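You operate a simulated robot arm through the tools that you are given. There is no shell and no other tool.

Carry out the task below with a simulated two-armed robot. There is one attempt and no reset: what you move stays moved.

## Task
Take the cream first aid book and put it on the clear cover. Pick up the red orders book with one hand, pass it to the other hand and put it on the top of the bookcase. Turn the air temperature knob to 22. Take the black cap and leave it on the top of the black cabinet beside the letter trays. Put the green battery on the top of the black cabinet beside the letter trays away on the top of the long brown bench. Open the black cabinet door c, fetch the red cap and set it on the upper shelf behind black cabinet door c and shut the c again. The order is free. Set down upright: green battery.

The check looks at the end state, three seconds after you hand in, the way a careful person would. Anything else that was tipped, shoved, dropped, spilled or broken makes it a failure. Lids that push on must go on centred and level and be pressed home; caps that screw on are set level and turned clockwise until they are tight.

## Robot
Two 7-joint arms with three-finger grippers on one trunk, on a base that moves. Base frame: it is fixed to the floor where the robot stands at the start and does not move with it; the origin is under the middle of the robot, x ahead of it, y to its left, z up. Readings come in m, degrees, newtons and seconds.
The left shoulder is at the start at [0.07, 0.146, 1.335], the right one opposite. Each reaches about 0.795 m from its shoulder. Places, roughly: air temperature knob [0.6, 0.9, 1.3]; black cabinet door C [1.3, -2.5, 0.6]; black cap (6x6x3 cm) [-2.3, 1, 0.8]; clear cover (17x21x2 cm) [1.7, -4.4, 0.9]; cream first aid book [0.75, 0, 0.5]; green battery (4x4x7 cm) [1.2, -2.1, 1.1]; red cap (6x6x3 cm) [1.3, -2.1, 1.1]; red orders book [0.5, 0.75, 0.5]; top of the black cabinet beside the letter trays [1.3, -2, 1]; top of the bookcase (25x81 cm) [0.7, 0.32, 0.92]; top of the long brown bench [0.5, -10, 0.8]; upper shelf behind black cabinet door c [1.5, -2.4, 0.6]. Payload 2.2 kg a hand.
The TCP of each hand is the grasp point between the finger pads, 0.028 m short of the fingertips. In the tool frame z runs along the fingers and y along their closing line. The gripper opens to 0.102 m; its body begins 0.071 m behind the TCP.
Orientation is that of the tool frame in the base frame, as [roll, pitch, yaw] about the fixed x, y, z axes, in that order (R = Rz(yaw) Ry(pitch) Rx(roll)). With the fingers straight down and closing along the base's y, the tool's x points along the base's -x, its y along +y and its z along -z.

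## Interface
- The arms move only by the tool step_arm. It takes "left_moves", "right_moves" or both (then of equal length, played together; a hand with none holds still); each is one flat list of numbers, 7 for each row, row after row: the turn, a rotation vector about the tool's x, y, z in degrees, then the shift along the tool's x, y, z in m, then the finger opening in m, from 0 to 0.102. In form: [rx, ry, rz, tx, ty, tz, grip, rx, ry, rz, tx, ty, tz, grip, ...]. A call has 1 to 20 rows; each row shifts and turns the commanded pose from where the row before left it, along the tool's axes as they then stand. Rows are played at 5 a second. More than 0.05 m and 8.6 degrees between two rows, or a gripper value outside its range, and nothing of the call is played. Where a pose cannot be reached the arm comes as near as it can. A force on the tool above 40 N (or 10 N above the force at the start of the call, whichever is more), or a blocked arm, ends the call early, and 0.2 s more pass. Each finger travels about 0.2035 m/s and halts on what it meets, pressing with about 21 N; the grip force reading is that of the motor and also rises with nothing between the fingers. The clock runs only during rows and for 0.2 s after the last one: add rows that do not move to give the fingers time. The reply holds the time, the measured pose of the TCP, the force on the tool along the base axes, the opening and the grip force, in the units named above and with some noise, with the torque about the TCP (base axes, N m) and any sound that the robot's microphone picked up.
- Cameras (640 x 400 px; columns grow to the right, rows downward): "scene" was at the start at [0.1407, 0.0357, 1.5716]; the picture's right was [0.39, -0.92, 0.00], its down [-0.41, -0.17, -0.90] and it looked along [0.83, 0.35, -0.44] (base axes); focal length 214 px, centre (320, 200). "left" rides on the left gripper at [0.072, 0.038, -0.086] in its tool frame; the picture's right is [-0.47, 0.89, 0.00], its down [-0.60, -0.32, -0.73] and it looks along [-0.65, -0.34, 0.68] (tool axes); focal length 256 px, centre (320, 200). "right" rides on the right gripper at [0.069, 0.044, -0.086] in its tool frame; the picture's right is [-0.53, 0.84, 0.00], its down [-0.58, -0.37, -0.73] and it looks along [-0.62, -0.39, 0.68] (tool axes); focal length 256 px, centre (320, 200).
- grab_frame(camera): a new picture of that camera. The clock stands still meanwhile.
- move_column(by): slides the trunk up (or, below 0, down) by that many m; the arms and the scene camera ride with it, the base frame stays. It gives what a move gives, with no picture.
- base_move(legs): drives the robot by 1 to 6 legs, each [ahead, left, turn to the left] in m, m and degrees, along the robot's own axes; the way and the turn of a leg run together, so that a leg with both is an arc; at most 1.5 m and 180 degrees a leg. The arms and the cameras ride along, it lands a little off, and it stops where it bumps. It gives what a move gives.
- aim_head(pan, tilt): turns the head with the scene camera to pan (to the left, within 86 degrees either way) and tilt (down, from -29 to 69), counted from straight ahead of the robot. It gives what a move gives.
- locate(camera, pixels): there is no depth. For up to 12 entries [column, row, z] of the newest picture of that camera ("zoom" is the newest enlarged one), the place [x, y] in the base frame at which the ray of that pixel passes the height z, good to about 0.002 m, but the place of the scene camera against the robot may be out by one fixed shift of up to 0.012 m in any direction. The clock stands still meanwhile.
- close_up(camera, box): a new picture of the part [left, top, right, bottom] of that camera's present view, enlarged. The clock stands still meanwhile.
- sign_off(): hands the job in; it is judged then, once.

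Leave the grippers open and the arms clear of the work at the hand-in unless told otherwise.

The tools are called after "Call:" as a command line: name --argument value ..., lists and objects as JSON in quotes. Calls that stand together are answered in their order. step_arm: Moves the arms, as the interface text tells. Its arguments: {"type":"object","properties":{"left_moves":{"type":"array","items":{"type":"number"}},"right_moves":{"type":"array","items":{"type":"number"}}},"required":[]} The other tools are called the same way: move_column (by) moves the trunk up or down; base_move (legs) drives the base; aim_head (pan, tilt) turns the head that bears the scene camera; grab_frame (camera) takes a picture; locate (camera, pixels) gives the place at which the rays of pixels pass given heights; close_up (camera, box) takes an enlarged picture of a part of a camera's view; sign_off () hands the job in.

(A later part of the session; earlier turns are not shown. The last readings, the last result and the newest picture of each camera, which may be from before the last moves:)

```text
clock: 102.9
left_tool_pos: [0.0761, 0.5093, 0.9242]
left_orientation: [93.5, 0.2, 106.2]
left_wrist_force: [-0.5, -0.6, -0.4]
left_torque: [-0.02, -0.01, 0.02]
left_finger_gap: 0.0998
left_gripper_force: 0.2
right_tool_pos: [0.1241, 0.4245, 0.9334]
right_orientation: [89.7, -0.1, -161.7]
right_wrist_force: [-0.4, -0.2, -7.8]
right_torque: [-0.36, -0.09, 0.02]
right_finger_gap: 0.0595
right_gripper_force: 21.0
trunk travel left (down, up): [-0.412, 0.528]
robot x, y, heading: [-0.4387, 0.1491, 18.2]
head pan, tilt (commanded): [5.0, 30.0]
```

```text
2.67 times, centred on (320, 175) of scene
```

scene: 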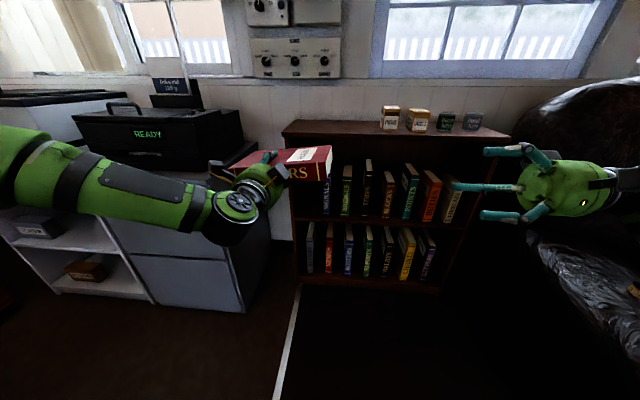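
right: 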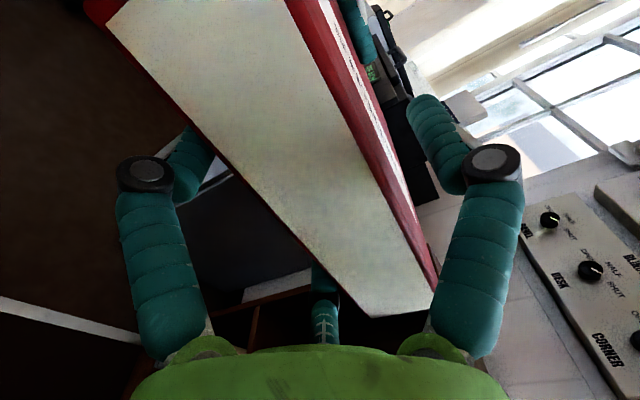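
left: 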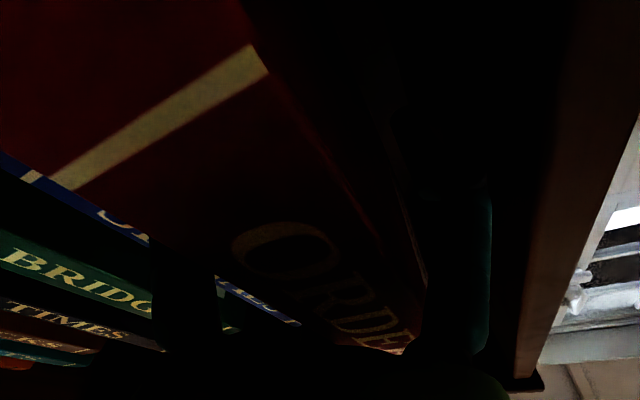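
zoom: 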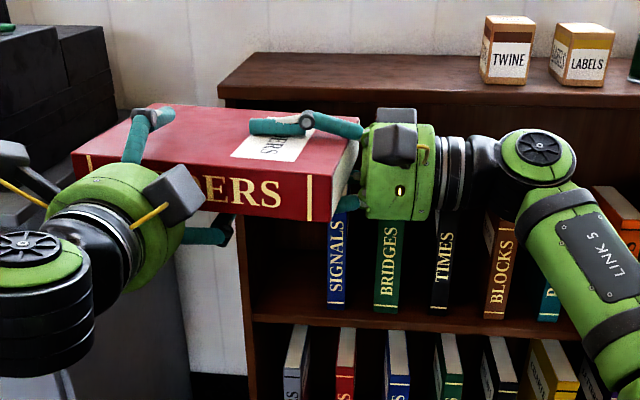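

Hand-over achieved: left force 0, right carries 7.8 N. I move the right hand with the book 10 cm ahead, out of the left fingers.

Call:
step_arm --right_moves '[0, 0, 0, -0.025, 0, 0, 0.025, 0, 0, 0, -0.025, 0, 0, 0.025, 0, 0, 0, -0.025, 0, 0, 0.025, 0, 0, 0, -0.025, 0, 0, 0.025, 0, 0, 0, 0, 0, 0, 0.025]'

Call:
grab_frame --camera "scene"

```text
clock: 104.1
left_tool_pos: [0.0764, 0.5092, 0.9226]
left_orientation: [93.5, 0.2, 106.1]
left_wrist_force: [-0.5, -0.1, 0.0]
left_torque: [0.0, 0.02, -0.01]
left_finger_gap: 0.0997
left_gripper_force: 0.2
right_tool_pos: [0.1496, 0.4326, 0.9312]
right_orientation: [89.7, -0.1, -161.7]
right_wrist_force: [0.0, -0.6, -7.5]
right_torque: [-0.34, -0.07, -0.03]
right_finger_gap: 0.0596
right_gripper_force: 20.7
right hand out of reach, approached as far as the arm can: row 2, 3, 4
trunk travel left (down, up): [-0.412, 0.528]
robot x, y, heading: [-0.4345, 0.1496, 18.5]
head pan, tilt (commanded): [5.0, 30.0]
```

```text
taken
```

scene: 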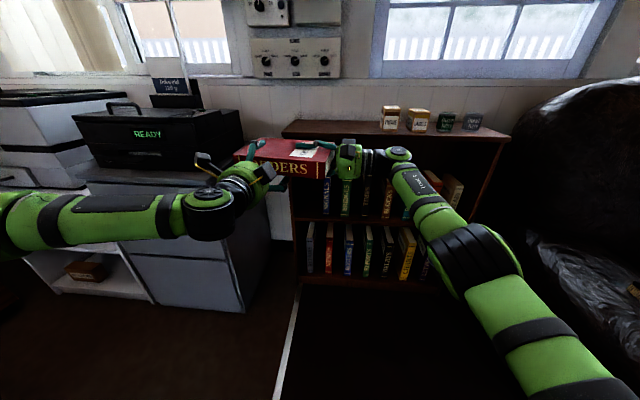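

The right arm is nearly stretched (moved 2.6 cm). So I pull the left hand back along its axis by 9 cm in steps.

Call:
step_arm --left_moves '[0, 0, 0, 0, 0, -0.015, 0.1, 0, 0, 0, 0, 0, -0.015, 0.1, 0, 0, 0, 0, 0, -0.02, 0.1, 0, 0, 0, 0, 0, -0.02, 0.1, 0, 0, 0, 0, 0, -0.02, 0.1, 0, 0, 0, 0, 0, 0, 0.1]'

Call:
close_up --camera "scene" --box '[180, 100, 420, 250]'

```text
clock: 105.5
left_tool_pos: [-0.0088, 0.4837, 0.9268]
left_orientation: [93.1, 0.3, 106.2]
left_wrist_force: [-0.2, 0.1, 0.0]
left_torque: [-0.01, 0.01, -0.02]
left_finger_gap: 0.0996
left_gripper_force: 0.1
right_tool_pos: [0.1501, 0.4327, 0.9315]
right_orientation: [89.8, 0.0, -161.8]
right_wrist_force: [1.3, 0.3, -7.6]
right_torque: [-0.36, -0.11, -0.01]
right_finger_gap: 0.0593
right_gripper_force: 20.7
trunk travel left (down, up): [-0.412, 0.528]
robot x, y, heading: [-0.4365, 0.1506, 18.4]
head pan, tilt (commanded): [5.0, 30.0]
```

```text
2.67 times, centred on (300, 175) of scene
```

zoom: 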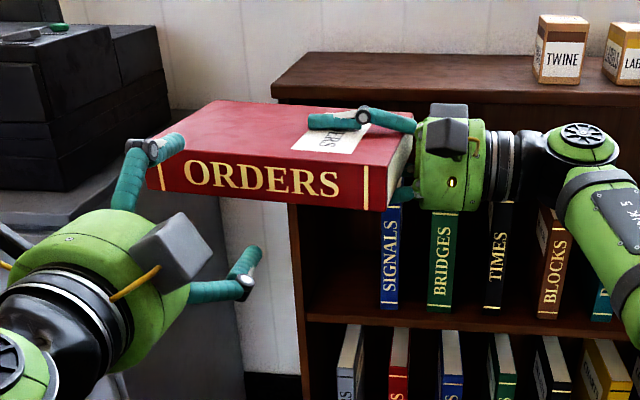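

The left hand is clear. I retract it a bit more, then swing the right hand from pointing left to pointing down so that the book hangs upright.

Call:
step_arm --left_moves '[0, 0, 0, 0.01, 0, -0.025, 0.1, 0, 0, 0, 0.01, 0, -0.025, 0.1, 0, 0, 0, 0.01, 0, -0.02, 0.1, 0, 0, 0, 0, 0, 0, 0.1]'

Call:
step_arm --right_moves '[0, 0, 0, 0, 0, -0.02, 0.025, 0, 0, 0, 0, 0, -0.02, 0.025, 8.2, 0, 0, 0, 0, 0, 0.025, 8.2, 0, 0, 0, 0, 0, 0.025, 8.2, 0, 0, 0, 0, 0, 0.025, 8.2, 0, 0, 0, 0, 0, 0.025, 8.2, 0, 0, 0, 0, 0, 0.025, 8.2, 0, 0, 0, 0, 0, 0.025, 0, 0, 0, 0, 0, 0, 0.025]'

Call:
grab_frame --camera "scene"

```text
clock: 106.5
left_tool_pos: [-0.0273, 0.5133, 0.9524]
left_orientation: [93.1, 0.1, 106.0]
left_wrist_force: [0.3, -0.3, 0.8]
left_torque: [0.02, 0.0, 0.0]
left_finger_gap: 0.0998
left_gripper_force: 0.1
left hand out of reach, approached as far as the arm can: row 1, 2, 3
right_tool_pos: [0.1493, 0.4321, 0.9309]
right_orientation: [89.7, 0.0, -161.7]
right_wrist_force: [0.1, -0.3, -7.9]
right_torque: [-0.32, -0.05, 0.0]
right_finger_gap: 0.0595
right_gripper_force: 21.3
trunk travel left (down, up): [-0.412, 0.528]
robot x, y, heading: [-0.438, 0.1491, 18.2]
head pan, tilt (commanded): [5.0, 30.0]
```

```text
clock: 108.5
left_tool_pos: [-0.0286, 0.5131, 0.9528]
left_orientation: [93.2, 0.2, 106.1]
left_wrist_force: [0.2, 0.1, 1.4]
left_torque: [0.02, -0.05, -0.02]
left_finger_gap: 0.1001
left_gripper_force: 0.0
right_tool_pos: [0.1159, 0.3716, 0.9112]
right_orientation: [139.1, -0.2, -161.8]
right_wrist_force: [0.6, 0.5, -7.6]
right_torque: [-0.27, -0.08, 0.02]
right_finger_gap: 0.0588
right_gripper_force: 21.1
right hand out of reach, approached as far as the arm can: row 4, 5, 7, 8
trunk travel left (down, up): [-0.412, 0.528]
robot x, y, heading: [-0.4327, 0.1497, 18.3]
head pan, tilt (commanded): [5.0, 30.0]
```

```text
taken
```

scene: 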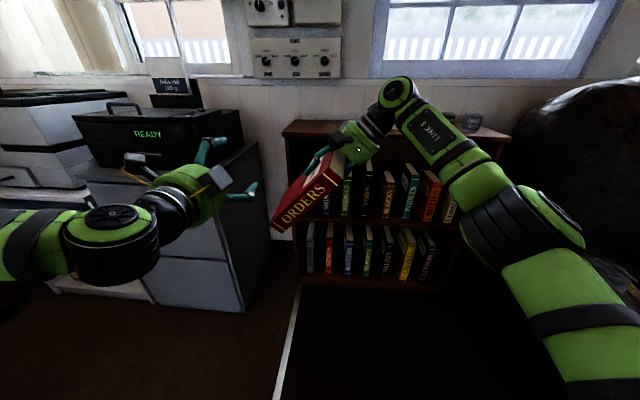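

Half-way (139°). The arm is near its reach, so I bring the hand 8 cm closer to the robot and finish the swing to pointing down.

Call:
step_arm --right_moves '[0, 0, 0, 0.03, 0, 0, 0.025, 0, 0, 0, 0.03, 0, 0, 0.025, 0, 0, 0, 0.03, 0, 0, 0.025, 8.2, 0, 0, 0, 0, 0, 0.025, 8.2, 0, 0, 0, 0, 0, 0.025, 8.2, 0, 0, 0, 0, 0, 0.025, 8.2, 0, 0, 0, 0, 0, 0.025, 8.1, 0, 0, 0, 0, 0, 0.025, 0, 0, 0, 0, 0, 0, 0.025]'

Call:
grab_frame --camera "scene"

Call:
grab_frame --camera "right"

```text
clock: 110.5
left_tool_pos: [-0.0276, 0.5129, 0.9544]
left_orientation: [93.1, 0.2, 106.0]
left_wrist_force: [0.5, 0.0, -0.1]
left_torque: [0.02, 0.0, 0.02]
left_finger_gap: 0.1
left_gripper_force: 0.1
right_tool_pos: [0.0324, 0.3434, 0.9123]
right_orientation: [179.9, 0.0, -161.7]
right_wrist_force: [0.2, -1.0, -8.7]
right_torque: [-0.1, -0.02, -0.02]
right_finger_gap: 0.0585
right_gripper_force: 21.4
trunk travel left (down, up): [-0.412, 0.528]
robot x, y, heading: [-0.4335, 0.15, 18.3]
head pan, tilt (commanded): [5.0, 30.0]
```

```text
taken
```

scene: 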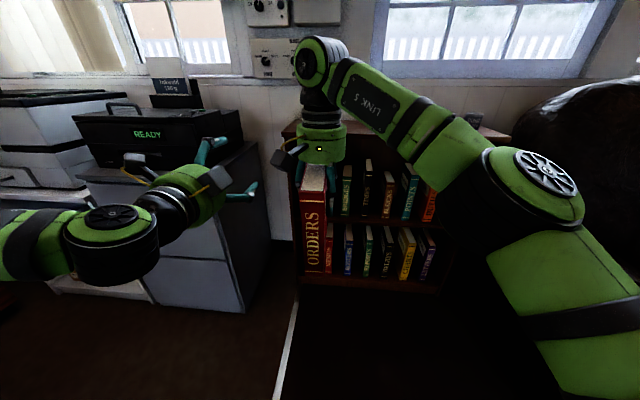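

```text
taken
```

right: 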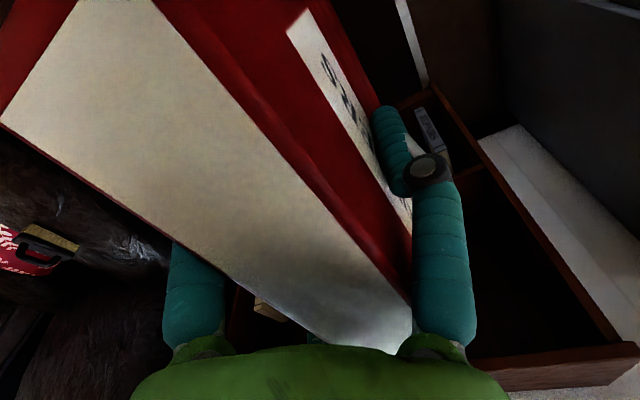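

The book hangs upright from the right hand. I raise the trunk 0.4 m, lift the left hand further up (clear of the machines) and lower the right hand a little for better reach.

Call:
move_column --by 0.4

Call:
step_arm --left_moves '[0, 0, 0, 0, 0.03, 0, 0.1, 0, 0, 0, 0, 0.03, 0, 0.1, 0, 0, 0, 0, 0.03, 0, 0.1, 0, 0, 0, 0, 0.03, 0, 0.1, 0, 0, 0, 0, 0.03, 0, 0.1]' --right_moves '[0, 0, 0, 0, 0, 0.02, 0.025, 0, 0, 0, 0, 0, 0.02, 0.025, 0, 0, 0, 0, 0, 0.02, 0.025, 0, 0, 0, 0, 0, 0.02, 0.025, 0, 0, 0, 0, 0, 0.02, 0.025]'

Call:
grab_frame --camera "scene"

```text
clock: 114.3
left_tool_pos: [-0.0282, 0.5135, 1.3539]
left_orientation: [92.9, 0.2, 106.1]
left_wrist_force: [-0.2, -0.7, 0.0]
left_torque: [0.0, 0.0, -0.01]
left_finger_gap: 0.1
left_gripper_force: 0.2
right_tool_pos: [0.0325, 0.3427, 1.3102]
right_orientation: [179.8, 0.0, -161.7]
right_wrist_force: [-0.2, 0.5, -7.6]
right_torque: [-0.09, 0.03, 0.01]
right_finger_gap: 0.0584
right_gripper_force: 21.2
trunk travel left (down, up): [-0.812, 0.128]
robot x, y, heading: [-0.4361, 0.1483, 18.1]
head pan, tilt (commanded): [5.0, 30.0]
```

```text
clock: 115.5
left_tool_pos: [-0.0201, 0.5136, 1.5012]
left_orientation: [93.0, 0.1, 106.1]
left_wrist_force: [0.4, 0.0, -0.1]
left_torque: [-0.02, 0.0, 0.0]
left_finger_gap: 0.0998
left_gripper_force: 0.1
right_tool_pos: [0.0305, 0.3433, 1.2105]
right_orientation: [179.9, 0.0, -161.7]
right_wrist_force: [0.2, 0.0, -7.7]
right_torque: [-0.06, 0.01, 0.0]
right_finger_gap: 0.0583
right_gripper_force: 21.2
trunk travel left (down, up): [-0.812, 0.128]
robot x, y, heading: [-0.4325, 0.1477, 18.4]
head pan, tilt (commanded): [5.0, 30.0]
```

```text
taken
```

scene: 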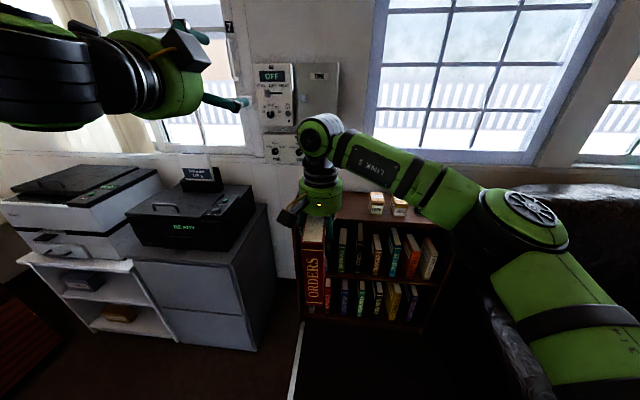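

Both hands are high and clear. I drive 0.5 m ahead toward the bookcase (book bottom is at ~1.075, above the 0.92 top).

Call:
base_move --legs '[[0.5, 0, 0]]'

Call:
grab_frame --camera "scene"

Call:
grab_frame --camera "right"

```text
clock: 118.5
left_tool_pos: [0.4663, 0.6711, 1.5027]
left_orientation: [92.9, 0.2, 105.8]
left_wrist_force: [-0.1, -0.4, -0.2]
left_torque: [-0.01, 0.04, -0.05]
left_finger_gap: 0.1
left_gripper_force: 0.1
right_tool_pos: [0.516, 0.5025, 1.2123]
right_orientation: [179.8, 0.1, -162.0]
right_wrist_force: [-1.3, -0.3, -8.3]
right_torque: [-0.08, -0.06, 0.02]
right_finger_gap: 0.0574
right_gripper_force: 21.0
trunk travel left (down, up): [-0.812, 0.128]
robot x, y, heading: [0.0482, 0.3127, 18.2]
head pan, tilt (commanded): [5.0, 30.0]
```

```text
taken
```

scene: 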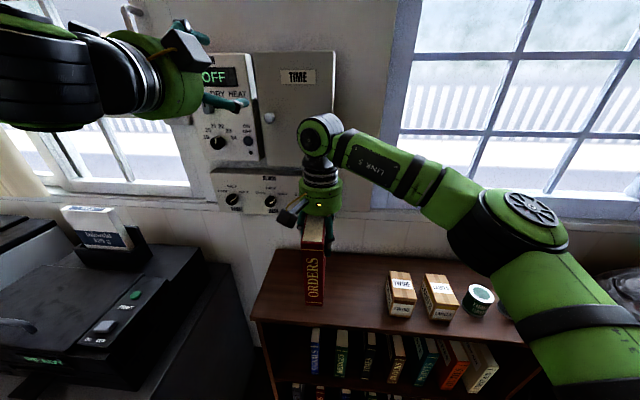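

```text
taken
```

right: 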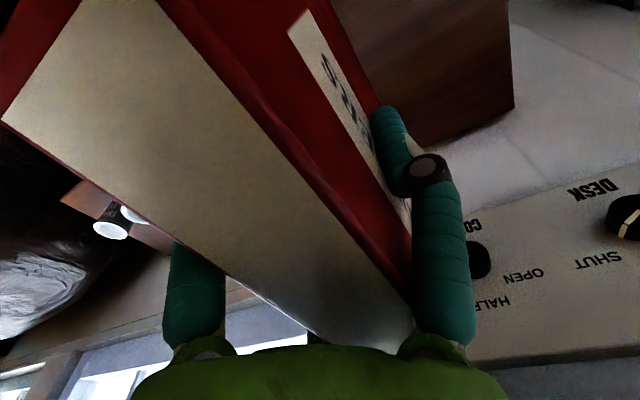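

The book is above the bookcase front at lateral 0.325. I extend 8 cm further in and 3 cm right (clear of the wall boxes and the TWINE box), then lower 10 cm and look.

Call:
step_arm --right_moves '[0, 0, 0, -0.027, -0.01, 0, 0.025, 0, 0, 0, -0.027, -0.01, 0, 0.025, 0, 0, 0, -0.026, -0.01, 0, 0.025, 0, 0, 0, 0, 0, 0.025, 0.025, 0, 0, 0, 0, 0, 0.025, 0.025, 0, 0, 0, 0, 0, 0.025, 0.025, 0, 0, 0, 0, 0, 0.025, 0.025, 0, 0, 0, 0, 0, 0, 0.025]'

Call:
aim_head --pan 5 --tilt 45

Call:
grab_frame --camera "scene"

```text
clock: 120.3
left_tool_pos: [0.4679, 0.6733, 1.5026]
left_orientation: [93.1, 0.1, 105.7]
left_wrist_force: [-0.2, -1.0, 0.6]
left_torque: [-0.01, -0.03, 0.0]
left_finger_gap: 0.0998
left_gripper_force: 0.0
right_tool_pos: [0.6016, 0.4994, 1.1104]
right_orientation: [179.8, 0.0, -161.9]
right_wrist_force: [1.5, -1.3, -7.9]
right_torque: [-0.04, -0.01, 0.02]
right_finger_gap: 0.058
right_gripper_force: 20.6
trunk travel left (down, up): [-0.812, 0.128]
robot x, y, heading: [0.046, 0.3115, 18.1]
head pan, tilt (commanded): [5.0, 30.0]
```

```text
clock: 121.1
left_tool_pos: [0.4672, 0.6724, 1.5015]
left_orientation: [93.0, 0.2, 105.8]
left_wrist_force: [-0.5, 0.5, 0.4]
left_torque: [0.01, -0.01, 0.0]
left_finger_gap: 0.0999
left_gripper_force: 0.2
right_tool_pos: [0.602, 0.4984, 1.1085]
right_orientation: [179.7, 0.0, -161.9]
right_wrist_force: [0.1, 0.3, -7.8]
right_torque: [-0.07, -0.02, 0.02]
right_finger_gap: 0.0577
right_gripper_force: 20.9
trunk travel left (down, up): [-0.812, 0.128]
robot x, y, heading: [0.0468, 0.3116, 18.2]
head pan, tilt (commanded): [5.0, 45.0]
```

```text
taken
```

scene: 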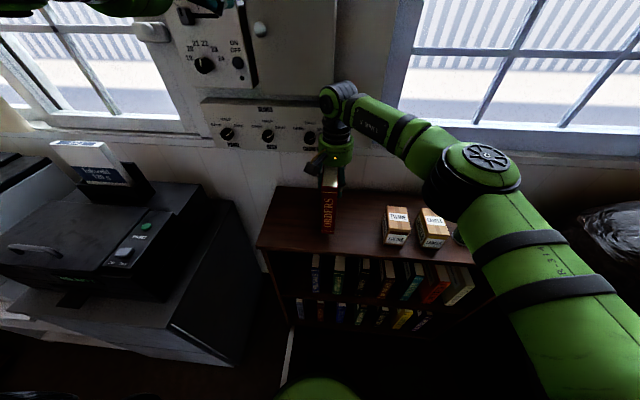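

Call:
close_up --camera "scene" --box '[250, 120, 410, 250]'

Call:
step_arm --right_moves '[0, 0, 0, 0, 0, 0.015, 0.025, 0, 0, 0, 0, 0, 0.015, 0.025, 0, 0, 0, 0, 0, 0.005, 0.025, 0, 0, 0, 0, 0, 0, 0.025]'

Call:
close_up --camera "scene" --box '[250, 120, 410, 250]'

```text
3.08 times, centred on (330, 185) of scene
```

zoom: 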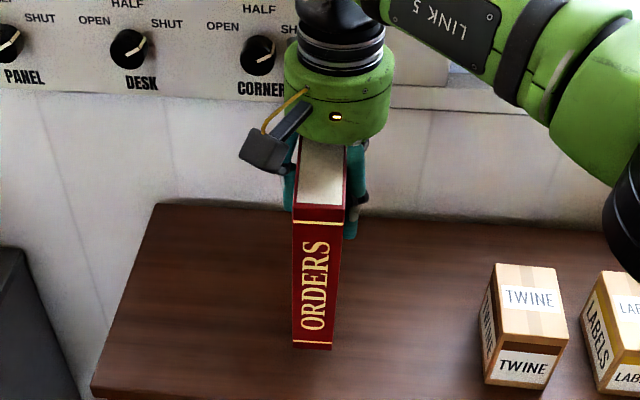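

```text
clock: 122.1
left_tool_pos: [0.4657, 0.6722, 1.502]
left_orientation: [92.9, 0.2, 105.8]
left_wrist_force: [-0.4, 0.2, 0.2]
left_torque: [0.0, -0.03, 0.01]
left_finger_gap: 0.1
left_gripper_force: 0.0
right_tool_pos: [0.6013, 0.4997, 1.0797]
right_orientation: [179.8, 0.3, -162.0]
right_wrist_force: [4.3, -0.4, 16.1]
right_torque: [-0.8, 0.64, 0.16]
right_finger_gap: 0.0575
right_gripper_force: 21.7
trunk travel left (down, up): [-0.812, 0.128]
robot x, y, heading: [0.0518, 0.3063, 18.4]
head pan, tilt (commanded): [5.0, 45.0]
```

```text
3.08 times, centred on (330, 185) of scene
```

zoom: 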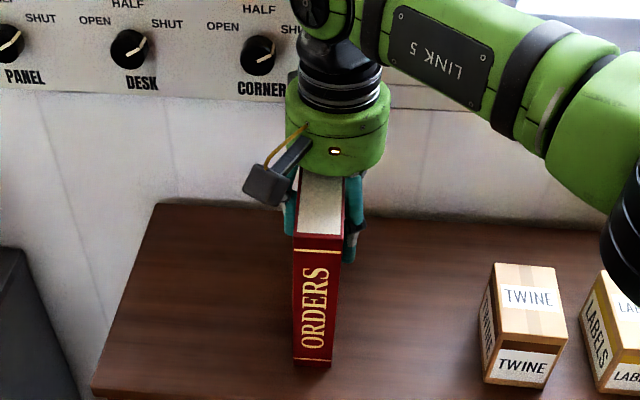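

The book touches the bookcase top (force +16 N). I ease up 2 mm and then open the fingers gently.

Call:
step_arm --right_moves '[0, 0, 0, 0, 0, -0.002, 0.025, 0, 0, 0, 0, 0, 0, 0.025]'

Call:
step_arm --right_moves '[0, 0, 0, 0, 0, 0, 0.058, 0, 0, 0, 0, 0, 0, 0.062, 0, 0, 0, 0, 0, 0, 0.066, 0, 0, 0, 0, 0, 0, 0.075, 0, 0, 0, 0, 0, 0, 0.085, 0, 0, 0, 0, 0, 0, 0.085]'

Call:
close_up --camera "scene" --box '[250, 120, 410, 250]'

```text
clock: 122.7
left_tool_pos: [0.4678, 0.6716, 1.5026]
left_orientation: [93.1, 0.1, 105.8]
left_wrist_force: [0.2, -0.7, -0.7]
left_torque: [0.0, 0.02, 0.01]
left_finger_gap: 0.1
left_gripper_force: 0.1
right_tool_pos: [0.6021, 0.498, 1.0792]
right_orientation: [179.7, 0.1, -162.0]
right_wrist_force: [7.3, 1.3, 7.5]
right_torque: [-0.43, -0.14, 0.17]
right_finger_gap: 0.058
right_gripper_force: 20.6
trunk travel left (down, up): [-0.812, 0.128]
robot x, y, heading: [0.046, 0.3105, 17.8]
head pan, tilt (commanded): [5.0, 45.0]
```

```text
clock: 124.1
left_tool_pos: [0.466, 0.6714, 1.5028]
left_orientation: [93.0, 0.0, 105.8]
left_wrist_force: [-0.1, -0.1, 0.6]
left_torque: [-0.04, 0.01, -0.01]
left_finger_gap: 0.1
left_gripper_force: 0.0
right_tool_pos: [0.6016, 0.499, 1.0794]
right_orientation: [179.7, 0.0, -161.9]
right_wrist_force: [0.6, -0.2, 0.3]
right_torque: [-0.02, -0.02, -0.02]
right_finger_gap: 0.0849
right_gripper_force: 0.1
trunk travel left (down, up): [-0.812, 0.128]
robot x, y, heading: [0.0473, 0.3115, 18.0]
head pan, tilt (commanded): [5.0, 45.0]
```

```text
3.08 times, centred on (330, 185) of scene
```

zoom: 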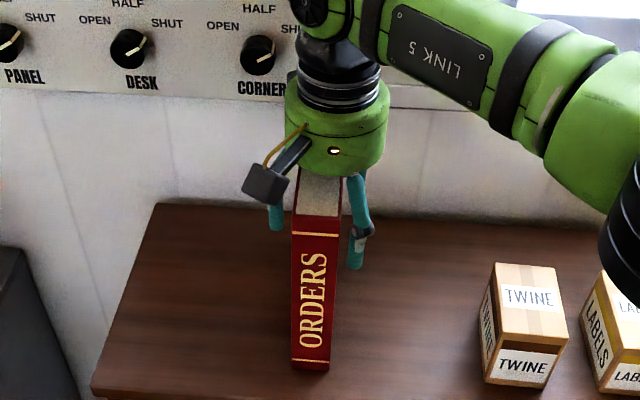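

The book stands free on the bookcase top. I lift the right hand straight up 12 cm.

Call:
step_arm --right_moves '[0, 0, 0, 0, 0, -0.02, 0.09, 0, 0, 0, 0, 0, -0.02, 0.09, 0, 0, 0, 0, 0, -0.03, 0.09, 0, 0, 0, 0, 0, -0.03, 0.09, 0, 0, 0, 0, 0, -0.03, 0.09, 0, 0, 0, 0, 0, 0, 0.09]'

Call:
close_up --camera "scene" --box '[250, 120, 410, 250]'

```text
clock: 125.5
left_tool_pos: [0.4666, 0.6723, 1.5025]
left_orientation: [92.8, 0.2, 105.8]
left_wrist_force: [-0.2, 0.3, 0.1]
left_torque: [0.02, 0.0, -0.02]
left_finger_gap: 0.1001
left_gripper_force: 0.1
right_tool_pos: [0.6025, 0.4977, 1.211]
right_orientation: [179.8, 0.0, -161.9]
right_wrist_force: [0.7, 0.4, 0.7]
right_torque: [0.01, 0.01, 0.0]
right_finger_gap: 0.09
right_gripper_force: 0.1
trunk travel left (down, up): [-0.812, 0.128]
robot x, y, heading: [0.0517, 0.3122, 18.2]
head pan, tilt (commanded): [5.0, 45.0]
```

```text
3.08 times, centred on (330, 185) of scene
```

zoom: 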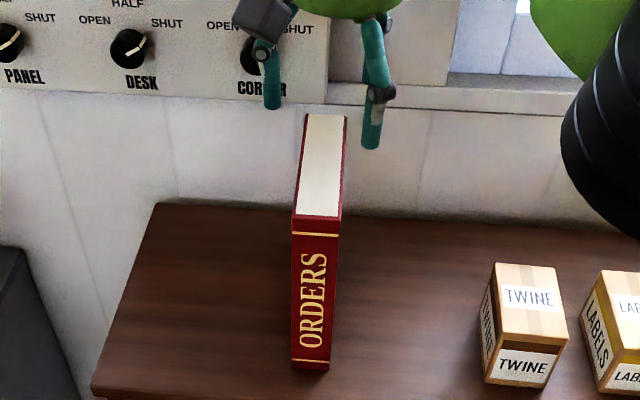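

The red orders book stands on the bookcase top. Next the cream book with the right hand. I back off 0.45 m and shift right 0.37 m so the right shoulder lines up with it.

Call:
base_move --legs '[[-0.45, 0, 0], [0, -0.37, 0]]'

Call:
aim_head --pan -10 --tilt 40

Call:
grab_frame --camera "scene"

```text
clock: 130.2
left_tool_pos: [0.1525, 0.1897, 1.5015]
left_orientation: [93.0, 0.2, 106.2]
left_wrist_force: [-0.3, 0.6, 1.3]
left_torque: [-0.03, 0.0, 0.0]
left_finger_gap: 0.1002
left_gripper_force: 0.0
right_tool_pos: [0.2875, 0.0158, 1.2103]
right_orientation: [179.9, -0.1, -161.6]
right_wrist_force: [-1.0, 0.1, 0.5]
right_torque: [-0.02, -0.03, -0.02]
right_finger_gap: 0.0901
right_gripper_force: 0.0
trunk travel left (down, up): [-0.812, 0.128]
robot x, y, heading: [-0.2618, -0.1787, 18.6]
head pan, tilt (commanded): [5.0, 45.0]
```

```text
clock: 130.9
left_tool_pos: [0.1525, 0.1874, 1.5024]
left_orientation: [93.0, 0.1, 106.3]
left_wrist_force: [0.3, 0.1, 0.8]
left_torque: [-0.03, 0.0, -0.01]
left_finger_gap: 0.0998
left_gripper_force: 0.0
right_tool_pos: [0.2887, 0.014, 1.21]
right_orientation: [179.7, 0.0, -161.6]
right_wrist_force: [0.2, -0.1, 0.5]
right_torque: [0.03, 0.0, 0.02]
right_finger_gap: 0.0901
right_gripper_force: 0.0
trunk travel left (down, up): [-0.812, 0.128]
robot x, y, heading: [-0.2609, -0.1805, 18.4]
head pan, tilt (commanded): [-10.0, 40.0]
```

```text
taken
```

scene: 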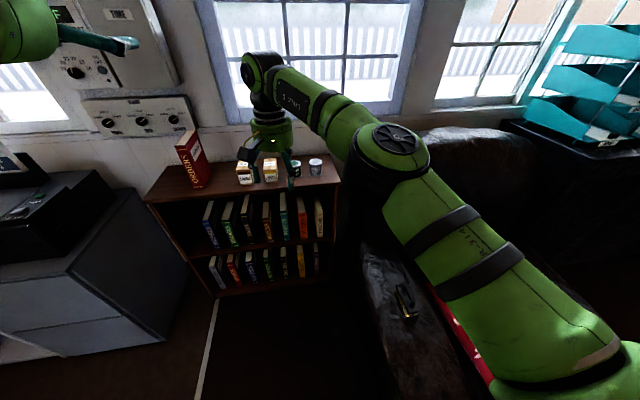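

The armchair with something on its armrest is close to the right, so lowering the right arm needs care. I zoom in and locate the armchair edges.

Call:
close_up --camera "scene" --box '[330, 200, 490, 400]'

Call:
locate --camera "scene" --pixels '[[362, 255, 0.6], [375, 390, 0.6], [405, 300, 0.62], [445, 380, 0.55], [420, 135, 0.9], [362, 255, 0.5], [375, 390, 0.3]]'

```text
2.00 times, centred on (410, 300) of scene
```

zoom: 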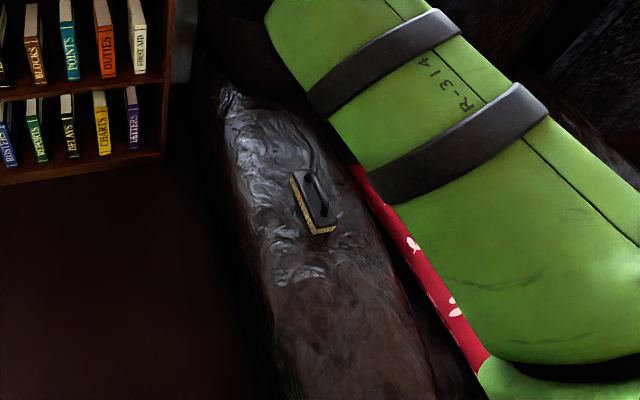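

```text
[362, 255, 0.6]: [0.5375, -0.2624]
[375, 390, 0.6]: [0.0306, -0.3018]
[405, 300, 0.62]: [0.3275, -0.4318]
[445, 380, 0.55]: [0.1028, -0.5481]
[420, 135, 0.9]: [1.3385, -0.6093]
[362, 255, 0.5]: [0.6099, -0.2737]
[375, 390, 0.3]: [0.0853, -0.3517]
```

The armchair's armrest (with a duster on it) begins at lateral ≈−0.3, height ~0.6. I'll therefore approach the cream book from above-front at 45°, keeping the shoulder and elbow high above the armrest. First I drive to base lateral 0.08, depth 0.

Call:
base_move --legs '[[0, 0.174, 0], [0.28, 0, -0.8]]'

Call:
step_arm --right_moves '[0, -7.5, 0, 0.02, -0.03, -0.01, 0.09, 0, -7.5, 0, 0.02, -0.03, -0.01, 0.09, 0, -7.5, 0, 0.02, -0.03, -0.01, 0.09, 0, -7.5, 0, 0.02, -0.03, -0.01, 0.09, 0, -7.5, 0, 0.02, -0.03, -0.01, 0.09, 0, -7.5, 0, 0.02, -0.03, -0.01, 0.09, 0, 0, 0, 0, 0, 0, 0.09]'

Call:
grab_frame --camera "scene"

```text
clock: 134.0
left_tool_pos: [0.3642, 0.4361, 1.5036]
left_orientation: [92.7, 0.2, 105.5]
left_wrist_force: [-0.8, -0.4, 0.1]
left_torque: [0.02, -0.02, -0.01]
left_finger_gap: 0.1002
left_gripper_force: 0.0
right_tool_pos: [0.4996, 0.2614, 1.212]
right_orientation: [179.9, 0.2, -162.2]
right_wrist_force: [-0.4, 1.0, 0.4]
right_torque: [0.0, -0.05, -0.01]
right_finger_gap: 0.09
right_gripper_force: 0.1
trunk travel left (down, up): [-0.812, 0.128]
robot x, y, heading: [-0.0515, 0.0748, 18.0]
head pan, tilt (commanded): [-10.0, 40.0]
```

```text
clock: 135.6
left_tool_pos: [0.3684, 0.4371, 1.5016]
left_orientation: [93.1, 0.3, 105.5]
left_wrist_force: [0.6, 1.1, -0.2]
left_torque: [-0.04, -0.02, -0.02]
left_finger_gap: 0.1001
left_gripper_force: 0.0
right_tool_pos: [0.4346, 0.0498, 1.2293]
right_orientation: [179.6, 45.1, -162.5]
right_wrist_force: [0.1, 0.7, -0.8]
right_torque: [-0.01, 0.0, 0.0]
right_finger_gap: 0.0901
right_gripper_force: 0.0
trunk travel left (down, up): [-0.812, 0.128]
robot x, y, heading: [-0.0534, 0.0749, 17.8]
head pan, tilt (commanded): [-10.0, 40.0]
```

```text
taken
```

scene: 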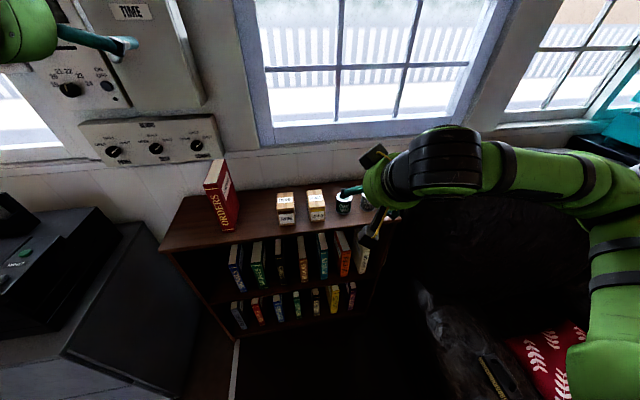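

The right hand is pitched 45° with its elbow high. I lower the trunk 0.2 m and bring the hand in front of the cream book (lateral −0.24), then look with the wrist camera.

Call:
move_column --by -0.2

Call:
step_arm --right_moves '[0, 0, 0, 0.0212, -0.039, 0.0212, 0.08, 0, 0, 0, 0.0212, -0.039, 0.0212, 0.08, 0, 0, 0, 0.0212, -0.039, 0.0212, 0.08, 0, 0, 0, 0.0212, -0.039, 0.0212, 0.08, 0, 0, 0, 0, 0, 0, 0.08]'

Call:
grab_frame --camera "right"

Call:
grab_frame --camera "scene"

```text
clock: 137.8
left_tool_pos: [0.3659, 0.438, 1.303]
left_orientation: [92.9, 0.1, 105.5]
left_wrist_force: [-0.5, 0.7, 0.2]
left_torque: [0.0, -0.01, 0.0]
left_finger_gap: 0.1
left_gripper_force: 0.0
right_tool_pos: [0.4337, 0.0493, 1.0295]
right_orientation: [179.6, 45.1, -162.5]
right_wrist_force: [-0.2, 0.6, 0.5]
right_torque: [0.01, 0.04, 0.01]
right_finger_gap: 0.09
right_gripper_force: 0.0
trunk travel left (down, up): [-0.612, 0.328]
robot x, y, heading: [-0.0504, 0.0788, 17.9]
head pan, tilt (commanded): [-10.0, 40.0]
```

```text
clock: 138.9
left_tool_pos: [0.3666, 0.4375, 1.3027]
left_orientation: [93.0, 0.2, 105.5]
left_wrist_force: [0.4, 1.3, -0.1]
left_torque: [0.01, 0.01, -0.03]
left_finger_gap: 0.1
left_gripper_force: 0.1
right_tool_pos: [0.4812, -0.0993, 0.9075]
right_orientation: [179.8, 45.1, -162.3]
right_wrist_force: [-0.2, -0.1, 0.6]
right_torque: [0.01, 0.06, 0.0]
right_finger_gap: 0.0801
right_gripper_force: 0.2
trunk travel left (down, up): [-0.612, 0.328]
robot x, y, heading: [-0.0534, 0.075, 17.7]
head pan, tilt (commanded): [-10.0, 40.0]
```

```text
taken
```

right: 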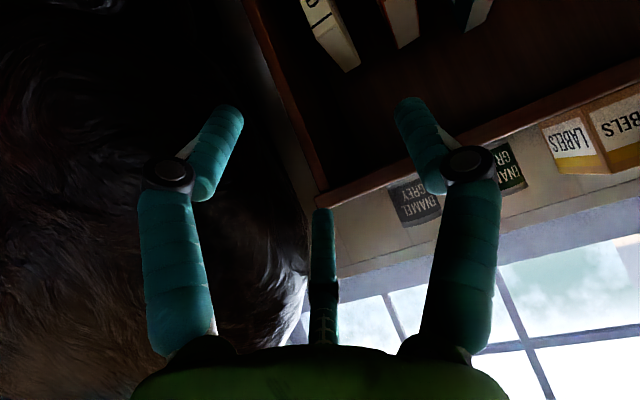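

```text
taken
```

scene: 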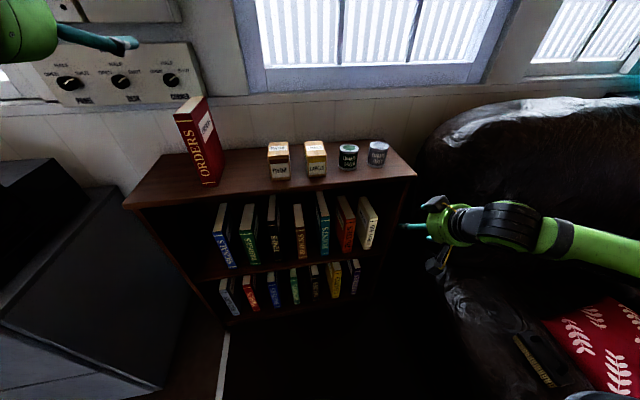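

The hand is in front of the cream book at lateral −0.239, z 0.9075. I move closer along the 45° line (13 cm ahead, 11 cm down) and look again.

Call:
step_arm --right_moves '[0, 0, 0, -0.004, 0, 0.042, 0.08, 0, 0, 0, -0.004, 0, 0.042, 0.08, 0, 0, 0, -0.004, 0, 0.042, 0.08, 0, 0, 0, -0.004, 0, 0.042, 0.08, 0, 0, 0, 0, 0, 0, 0.08]'

Call:
grab_frame --camera "right"

Call:
close_up --camera "scene" --box '[320, 150, 520, 290]'

```text
clock: 140.2
left_tool_pos: [0.3654, 0.4373, 1.3033]
left_orientation: [92.9, 0.3, 105.5]
left_wrist_force: [-0.5, -0.2, -0.5]
left_torque: [-0.04, -0.01, -0.01]
left_finger_gap: 0.0999
left_gripper_force: 0.1
right_tool_pos: [0.6053, -0.0569, 0.802]
right_orientation: [179.8, 45.1, -162.3]
right_wrist_force: [0.0, 0.1, 0.2]
right_torque: [-0.03, 0.01, -0.03]
right_finger_gap: 0.0799
right_gripper_force: 0.1
trunk travel left (down, up): [-0.612, 0.328]
robot x, y, heading: [-0.053, 0.0746, 17.7]
head pan, tilt (commanded): [-10.0, 40.0]
```

```text
taken
```

right: 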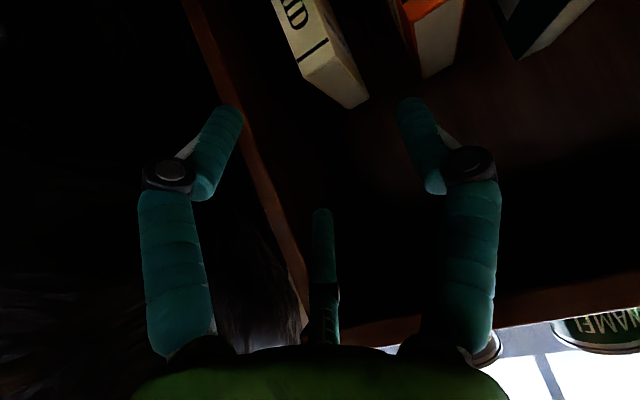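

```text
2.86 times, centred on (420, 220) of scene
```

zoom: 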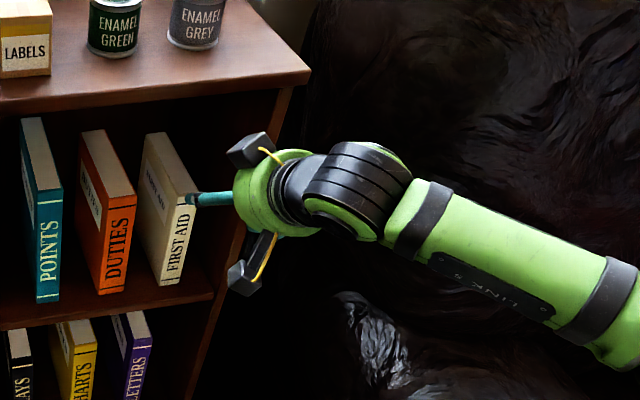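

Call:
close_up --camera "right" --box '[180, 0, 480, 190]'

```text
2.11 times, centred on (330, 95) of right
```

zoom: 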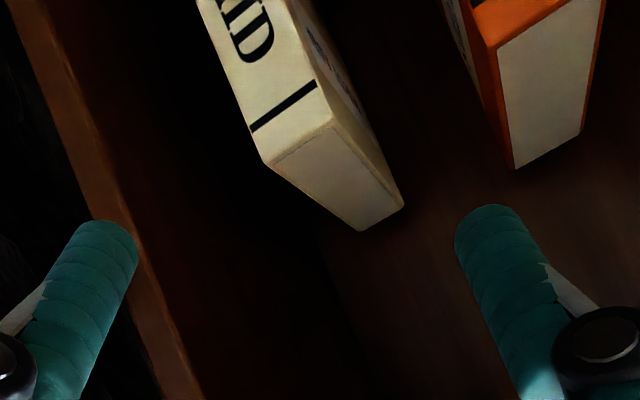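

Call:
locate --camera "right" --pixels '[[304.2, 77.7, 0.707], [337.0, 56.6, 0.707], [368.9, 97.3, 0.707], [351.1, 109.1, 0.707], [230.6, 77.7, 0.7], [230.6, 77.7, 0.66], [230.6, 77.7, 0.62], [304.2, 77.7, 0.7], [337.0, 56.6, 0.7]]'

```text
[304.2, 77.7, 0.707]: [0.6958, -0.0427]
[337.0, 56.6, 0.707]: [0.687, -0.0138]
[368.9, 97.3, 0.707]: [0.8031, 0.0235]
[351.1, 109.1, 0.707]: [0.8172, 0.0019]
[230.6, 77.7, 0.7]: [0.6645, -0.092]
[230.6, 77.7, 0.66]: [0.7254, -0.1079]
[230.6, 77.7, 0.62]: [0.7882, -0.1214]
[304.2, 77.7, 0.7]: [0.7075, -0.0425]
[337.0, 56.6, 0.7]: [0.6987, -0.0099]
```

Cream book top: lateral −0.25…−0.218, centre −0.234; right panel at −0.296, so both gaps are comfortable. I shift 8 mm right and go 12.5 cm along the 45° line, then check.

Call:
step_arm --right_moves '[0, 0, 0, 0, -0.008, 0, 0.08, 0, 0, 0, 0, 0, 0.025, 0.08, 0, 0, 0, 0, 0, 0.025, 0.08, 0, 0, 0, 0, 0, 0.025, 0.08, 0, 0, 0, 0, 0, 0.025, 0.08, 0, 0, 0, 0, 0, 0.025, 0.08, 0, 0, 0, 0, 0, 0, 0.08]'

Call:
close_up --camera "right" --box '[140, 0, 540, 250]'

Call:
close_up --camera "scene" --box '[320, 150, 520, 290]'

```text
clock: 141.8
left_tool_pos: [0.3663, 0.4382, 1.3028]
left_orientation: [92.9, 0.2, 105.5]
left_wrist_force: [-0.4, 0.3, -0.1]
left_torque: [0.01, -0.02, 0.0]
left_finger_gap: 0.1001
left_gripper_force: 0.0
right_tool_pos: [0.6916, -0.0393, 0.7145]
right_orientation: [179.6, 45.1, -162.4]
right_wrist_force: [0.0, 0.3, 0.2]
right_torque: [-0.03, -0.02, 0.0]
right_finger_gap: 0.0801
right_gripper_force: 0.1
trunk travel left (down, up): [-0.612, 0.328]
robot x, y, heading: [-0.0518, 0.0779, 18.0]
head pan, tilt (commanded): [-10.0, 40.0]
```

```text
1.60 times, centred on (340, 125) of right
```

zoom: 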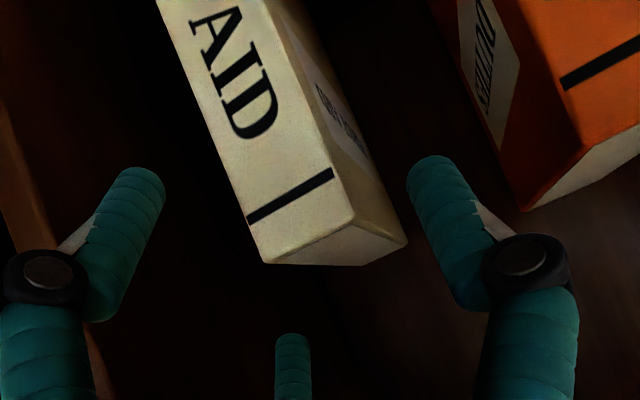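

```text
2.86 times, centred on (420, 220) of scene
```

zoom: 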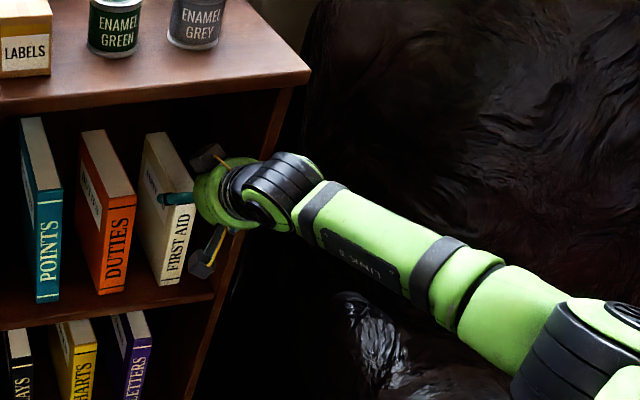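

The book's top corner sits well between the fingers. I continue 7 cm.

Call:
step_arm --right_moves '[0, 0, 0, 0, 0, 0.0175, 0.08, 0, 0, 0, 0, 0, 0.0175, 0.08, 0, 0, 0, 0, 0, 0.0175, 0.08, 0, 0, 0, 0, 0, 0.0175, 0.08, 0, 0, 0, 0, 0, 0, 0.08]'

Call:
close_up --camera "right" --box '[140, 0, 540, 250]'

Call:
close_up --camera "scene" --box '[320, 150, 520, 290]'

```text
clock: 142.9
left_tool_pos: [0.3671, 0.437, 1.3023]
left_orientation: [92.9, 0.2, 105.5]
left_wrist_force: [-0.3, 0.0, -0.6]
left_torque: [-0.02, 0.02, 0.02]
left_finger_gap: 0.0998
left_gripper_force: 0.1
right_tool_pos: [0.7311, -0.0192, 0.6623]
right_orientation: [179.0, 44.4, -162.1]
right_wrist_force: [-0.3, -0.9, -0.4]
right_torque: [-0.01, -0.03, -0.05]
right_finger_gap: 0.0801
right_gripper_force: 0.1
right hand out of reach, approached as far as the arm can: row 4
trunk travel left (down, up): [-0.612, 0.328]
robot x, y, heading: [-0.05, 0.079, 17.6]
head pan, tilt (commanded): [-10.0, 40.0]
```

```text
1.60 times, centred on (340, 125) of right
```

zoom: 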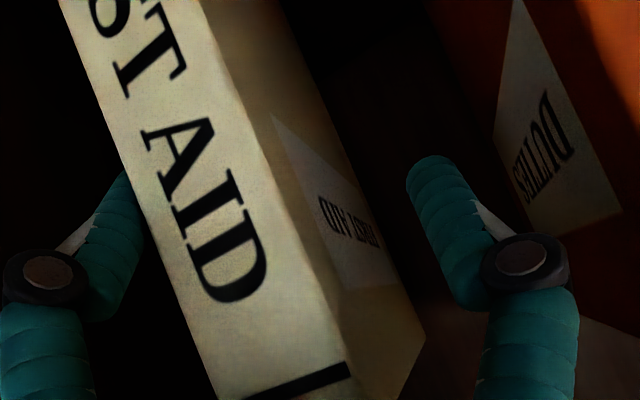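

```text
2.86 times, centred on (420, 220) of scene
```

zoom: 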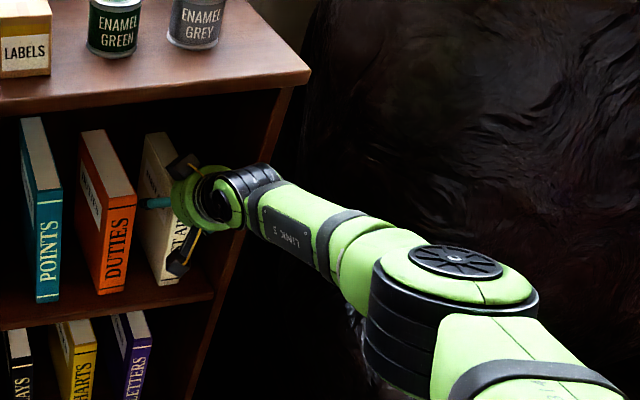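

Nearly at target; the hand drifted 7 mm left at its reach limit. I nudge it back right 6 mm and then close.

Call:
step_arm --right_moves '[0, 0, 0, 0, -0.003, 0, 0.08, 0, 0, 0, 0, -0.003, 0, 0.08, 0, 0, 0, 0, 0, 0, 0.08]'

Call:
close_up --camera "right" --box '[140, 0, 540, 250]'

```text
clock: 143.8
left_tool_pos: [0.3674, 0.4379, 1.3024]
left_orientation: [92.9, 0.2, 105.5]
left_wrist_force: [0.3, -0.5, -0.2]
left_torque: [0.0, 0.01, 0.01]
left_finger_gap: 0.0998
left_gripper_force: 0.1
right_tool_pos: [0.7377, -0.0262, 0.6642]
right_orientation: [179.8, 45.1, -162.4]
right_wrist_force: [0.2, 0.1, -0.5]
right_torque: [0.02, -0.01, -0.03]
right_finger_gap: 0.0797
right_gripper_force: 0.0
right hand out of reach, approached as far as the arm can: row 2
trunk travel left (down, up): [-0.612, 0.328]
robot x, y, heading: [-0.0538, 0.0757, 17.7]
head pan, tilt (commanded): [-10.0, 40.0]
```

```text
1.60 times, centred on (340, 125) of right
```

zoom: 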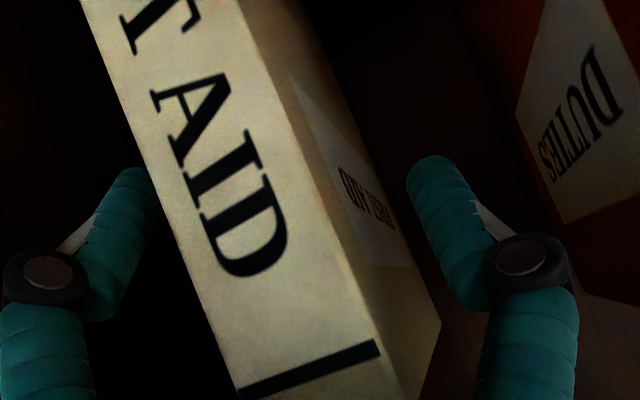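

Centred now. I close the right fingers on the cream book.

Call:
step_arm --right_moves '[0, 0, 0, 0, 0, 0, 0.065, 0, 0, 0, 0, 0, 0, 0.05, 0, 0, 0, 0, 0, 0, 0.035, 0, 0, 0, 0, 0, 0, 0.02, 0, 0, 0, 0, 0, 0, 0.02]'

Call:
close_up --camera "right" --box '[140, 0, 540, 250]'

Call:
close_up --camera "scene" --box '[320, 150, 520, 290]'

```text
clock: 144.9
left_tool_pos: [0.3672, 0.437, 1.3026]
left_orientation: [92.9, 0.2, 105.6]
left_wrist_force: [0.3, 0.3, 0.3]
left_torque: [0.0, 0.0, 0.03]
left_finger_gap: 0.1
left_gripper_force: 0.2
right_tool_pos: [0.7375, -0.0264, 0.6654]
right_orientation: [179.7, 45.1, -162.5]
right_wrist_force: [-0.7, 1.9, 1.1]
right_torque: [0.25, 0.09, 0.12]
right_finger_gap: 0.0492
right_gripper_force: 21.1
trunk travel left (down, up): [-0.612, 0.328]
robot x, y, heading: [-0.0504, 0.0771, 17.6]
head pan, tilt (commanded): [-10.0, 40.0]
```

```text
1.60 times, centred on (340, 125) of right
```

zoom: 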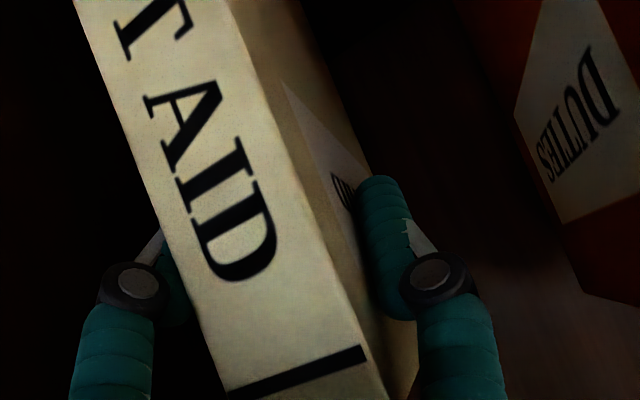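

```text
2.86 times, centred on (420, 220) of scene
```

zoom: 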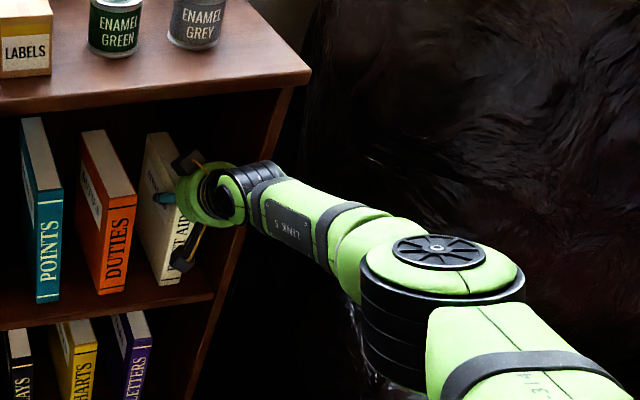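

Gripped (gap 0.049, 21 N). I lift 7 mm to check the weight and hold, then pull straight out.

Call:
step_arm --right_moves '[0, 0, 0, -0.0025, 0, -0.0025, 0.02, 0, 0, 0, -0.0025, 0, -0.0025, 0.02, 0, 0, 0, 0, 0, 0, 0.02]'

Call:
close_up --camera "scene" --box '[320, 150, 520, 290]'

```text
clock: 145.8
left_tool_pos: [0.3684, 0.4379, 1.3029]
left_orientation: [93.0, 0.2, 105.5]
left_wrist_force: [0.3, -0.8, 1.0]
left_torque: [-0.02, 0.04, 0.01]
left_finger_gap: 0.1001
left_gripper_force: 0.0
right_tool_pos: [0.7379, -0.0275, 0.6712]
right_orientation: [179.7, 45.0, -162.4]
right_wrist_force: [0.0, -0.2, -5.8]
right_torque: [-0.09, 0.2, -0.02]
right_finger_gap: 0.0495
right_gripper_force: 21.0
trunk travel left (down, up): [-0.612, 0.328]
robot x, y, heading: [-0.05, 0.0762, 17.8]
head pan, tilt (commanded): [-10.0, 40.0]
```

```text
2.86 times, centred on (420, 220) of scene
```

zoom: 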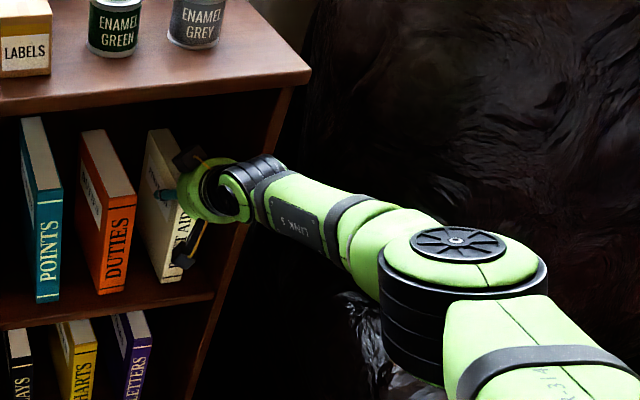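

Weight reads 5.8 N, held. I pull the book straight back 16 cm.

Call:
step_arm --right_moves '[0, 0, 0, 0.0141, 0, -0.0141, 0.02, 0, 0, 0, 0.0141, 0, -0.0141, 0.02, 0, 0, 0, 0.0141, 0, -0.0141, 0.02, 0, 0, 0, 0.0141, 0, -0.0141, 0.02, 0, 0, 0, 0.0141, 0, -0.0141, 0.02, 0, 0, 0, 0.0141, 0, -0.0141, 0.02, 0, 0, 0, 0.0141, 0, -0.0141, 0.02, 0, 0, 0, 0.0141, 0, -0.0141, 0.02, 0, 0, 0, 0, 0, 0, 0.02]'

Call:
grab_frame --camera "scene"

```text
clock: 147.8
left_tool_pos: [0.3683, 0.4371, 1.3021]
left_orientation: [93.0, 0.1, 105.5]
left_wrist_force: [0.2, 0.5, 0.2]
left_torque: [0.02, 0.0, -0.01]
left_finger_gap: 0.0998
left_gripper_force: 0.0
right_tool_pos: [0.5864, -0.0762, 0.6721]
right_orientation: [179.7, 45.1, -162.4]
right_wrist_force: [-0.6, 0.0, -6.0]
right_torque: [-0.08, 0.16, 0.0]
right_finger_gap: 0.0491
right_gripper_force: 20.9
trunk travel left (down, up): [-0.612, 0.328]
robot x, y, heading: [-0.0492, 0.0787, 17.7]
head pan, tilt (commanded): [-10.0, 40.0]
```

```text
taken
```

scene: 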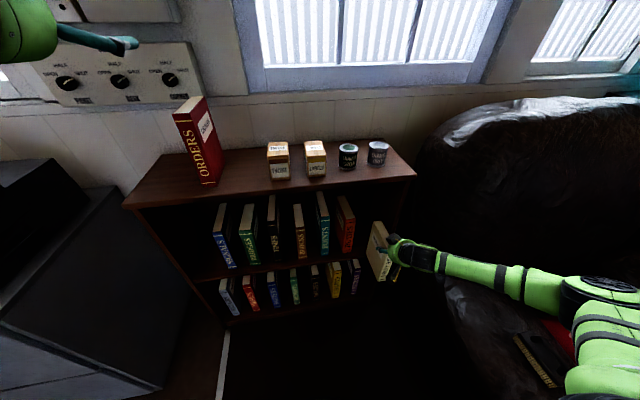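

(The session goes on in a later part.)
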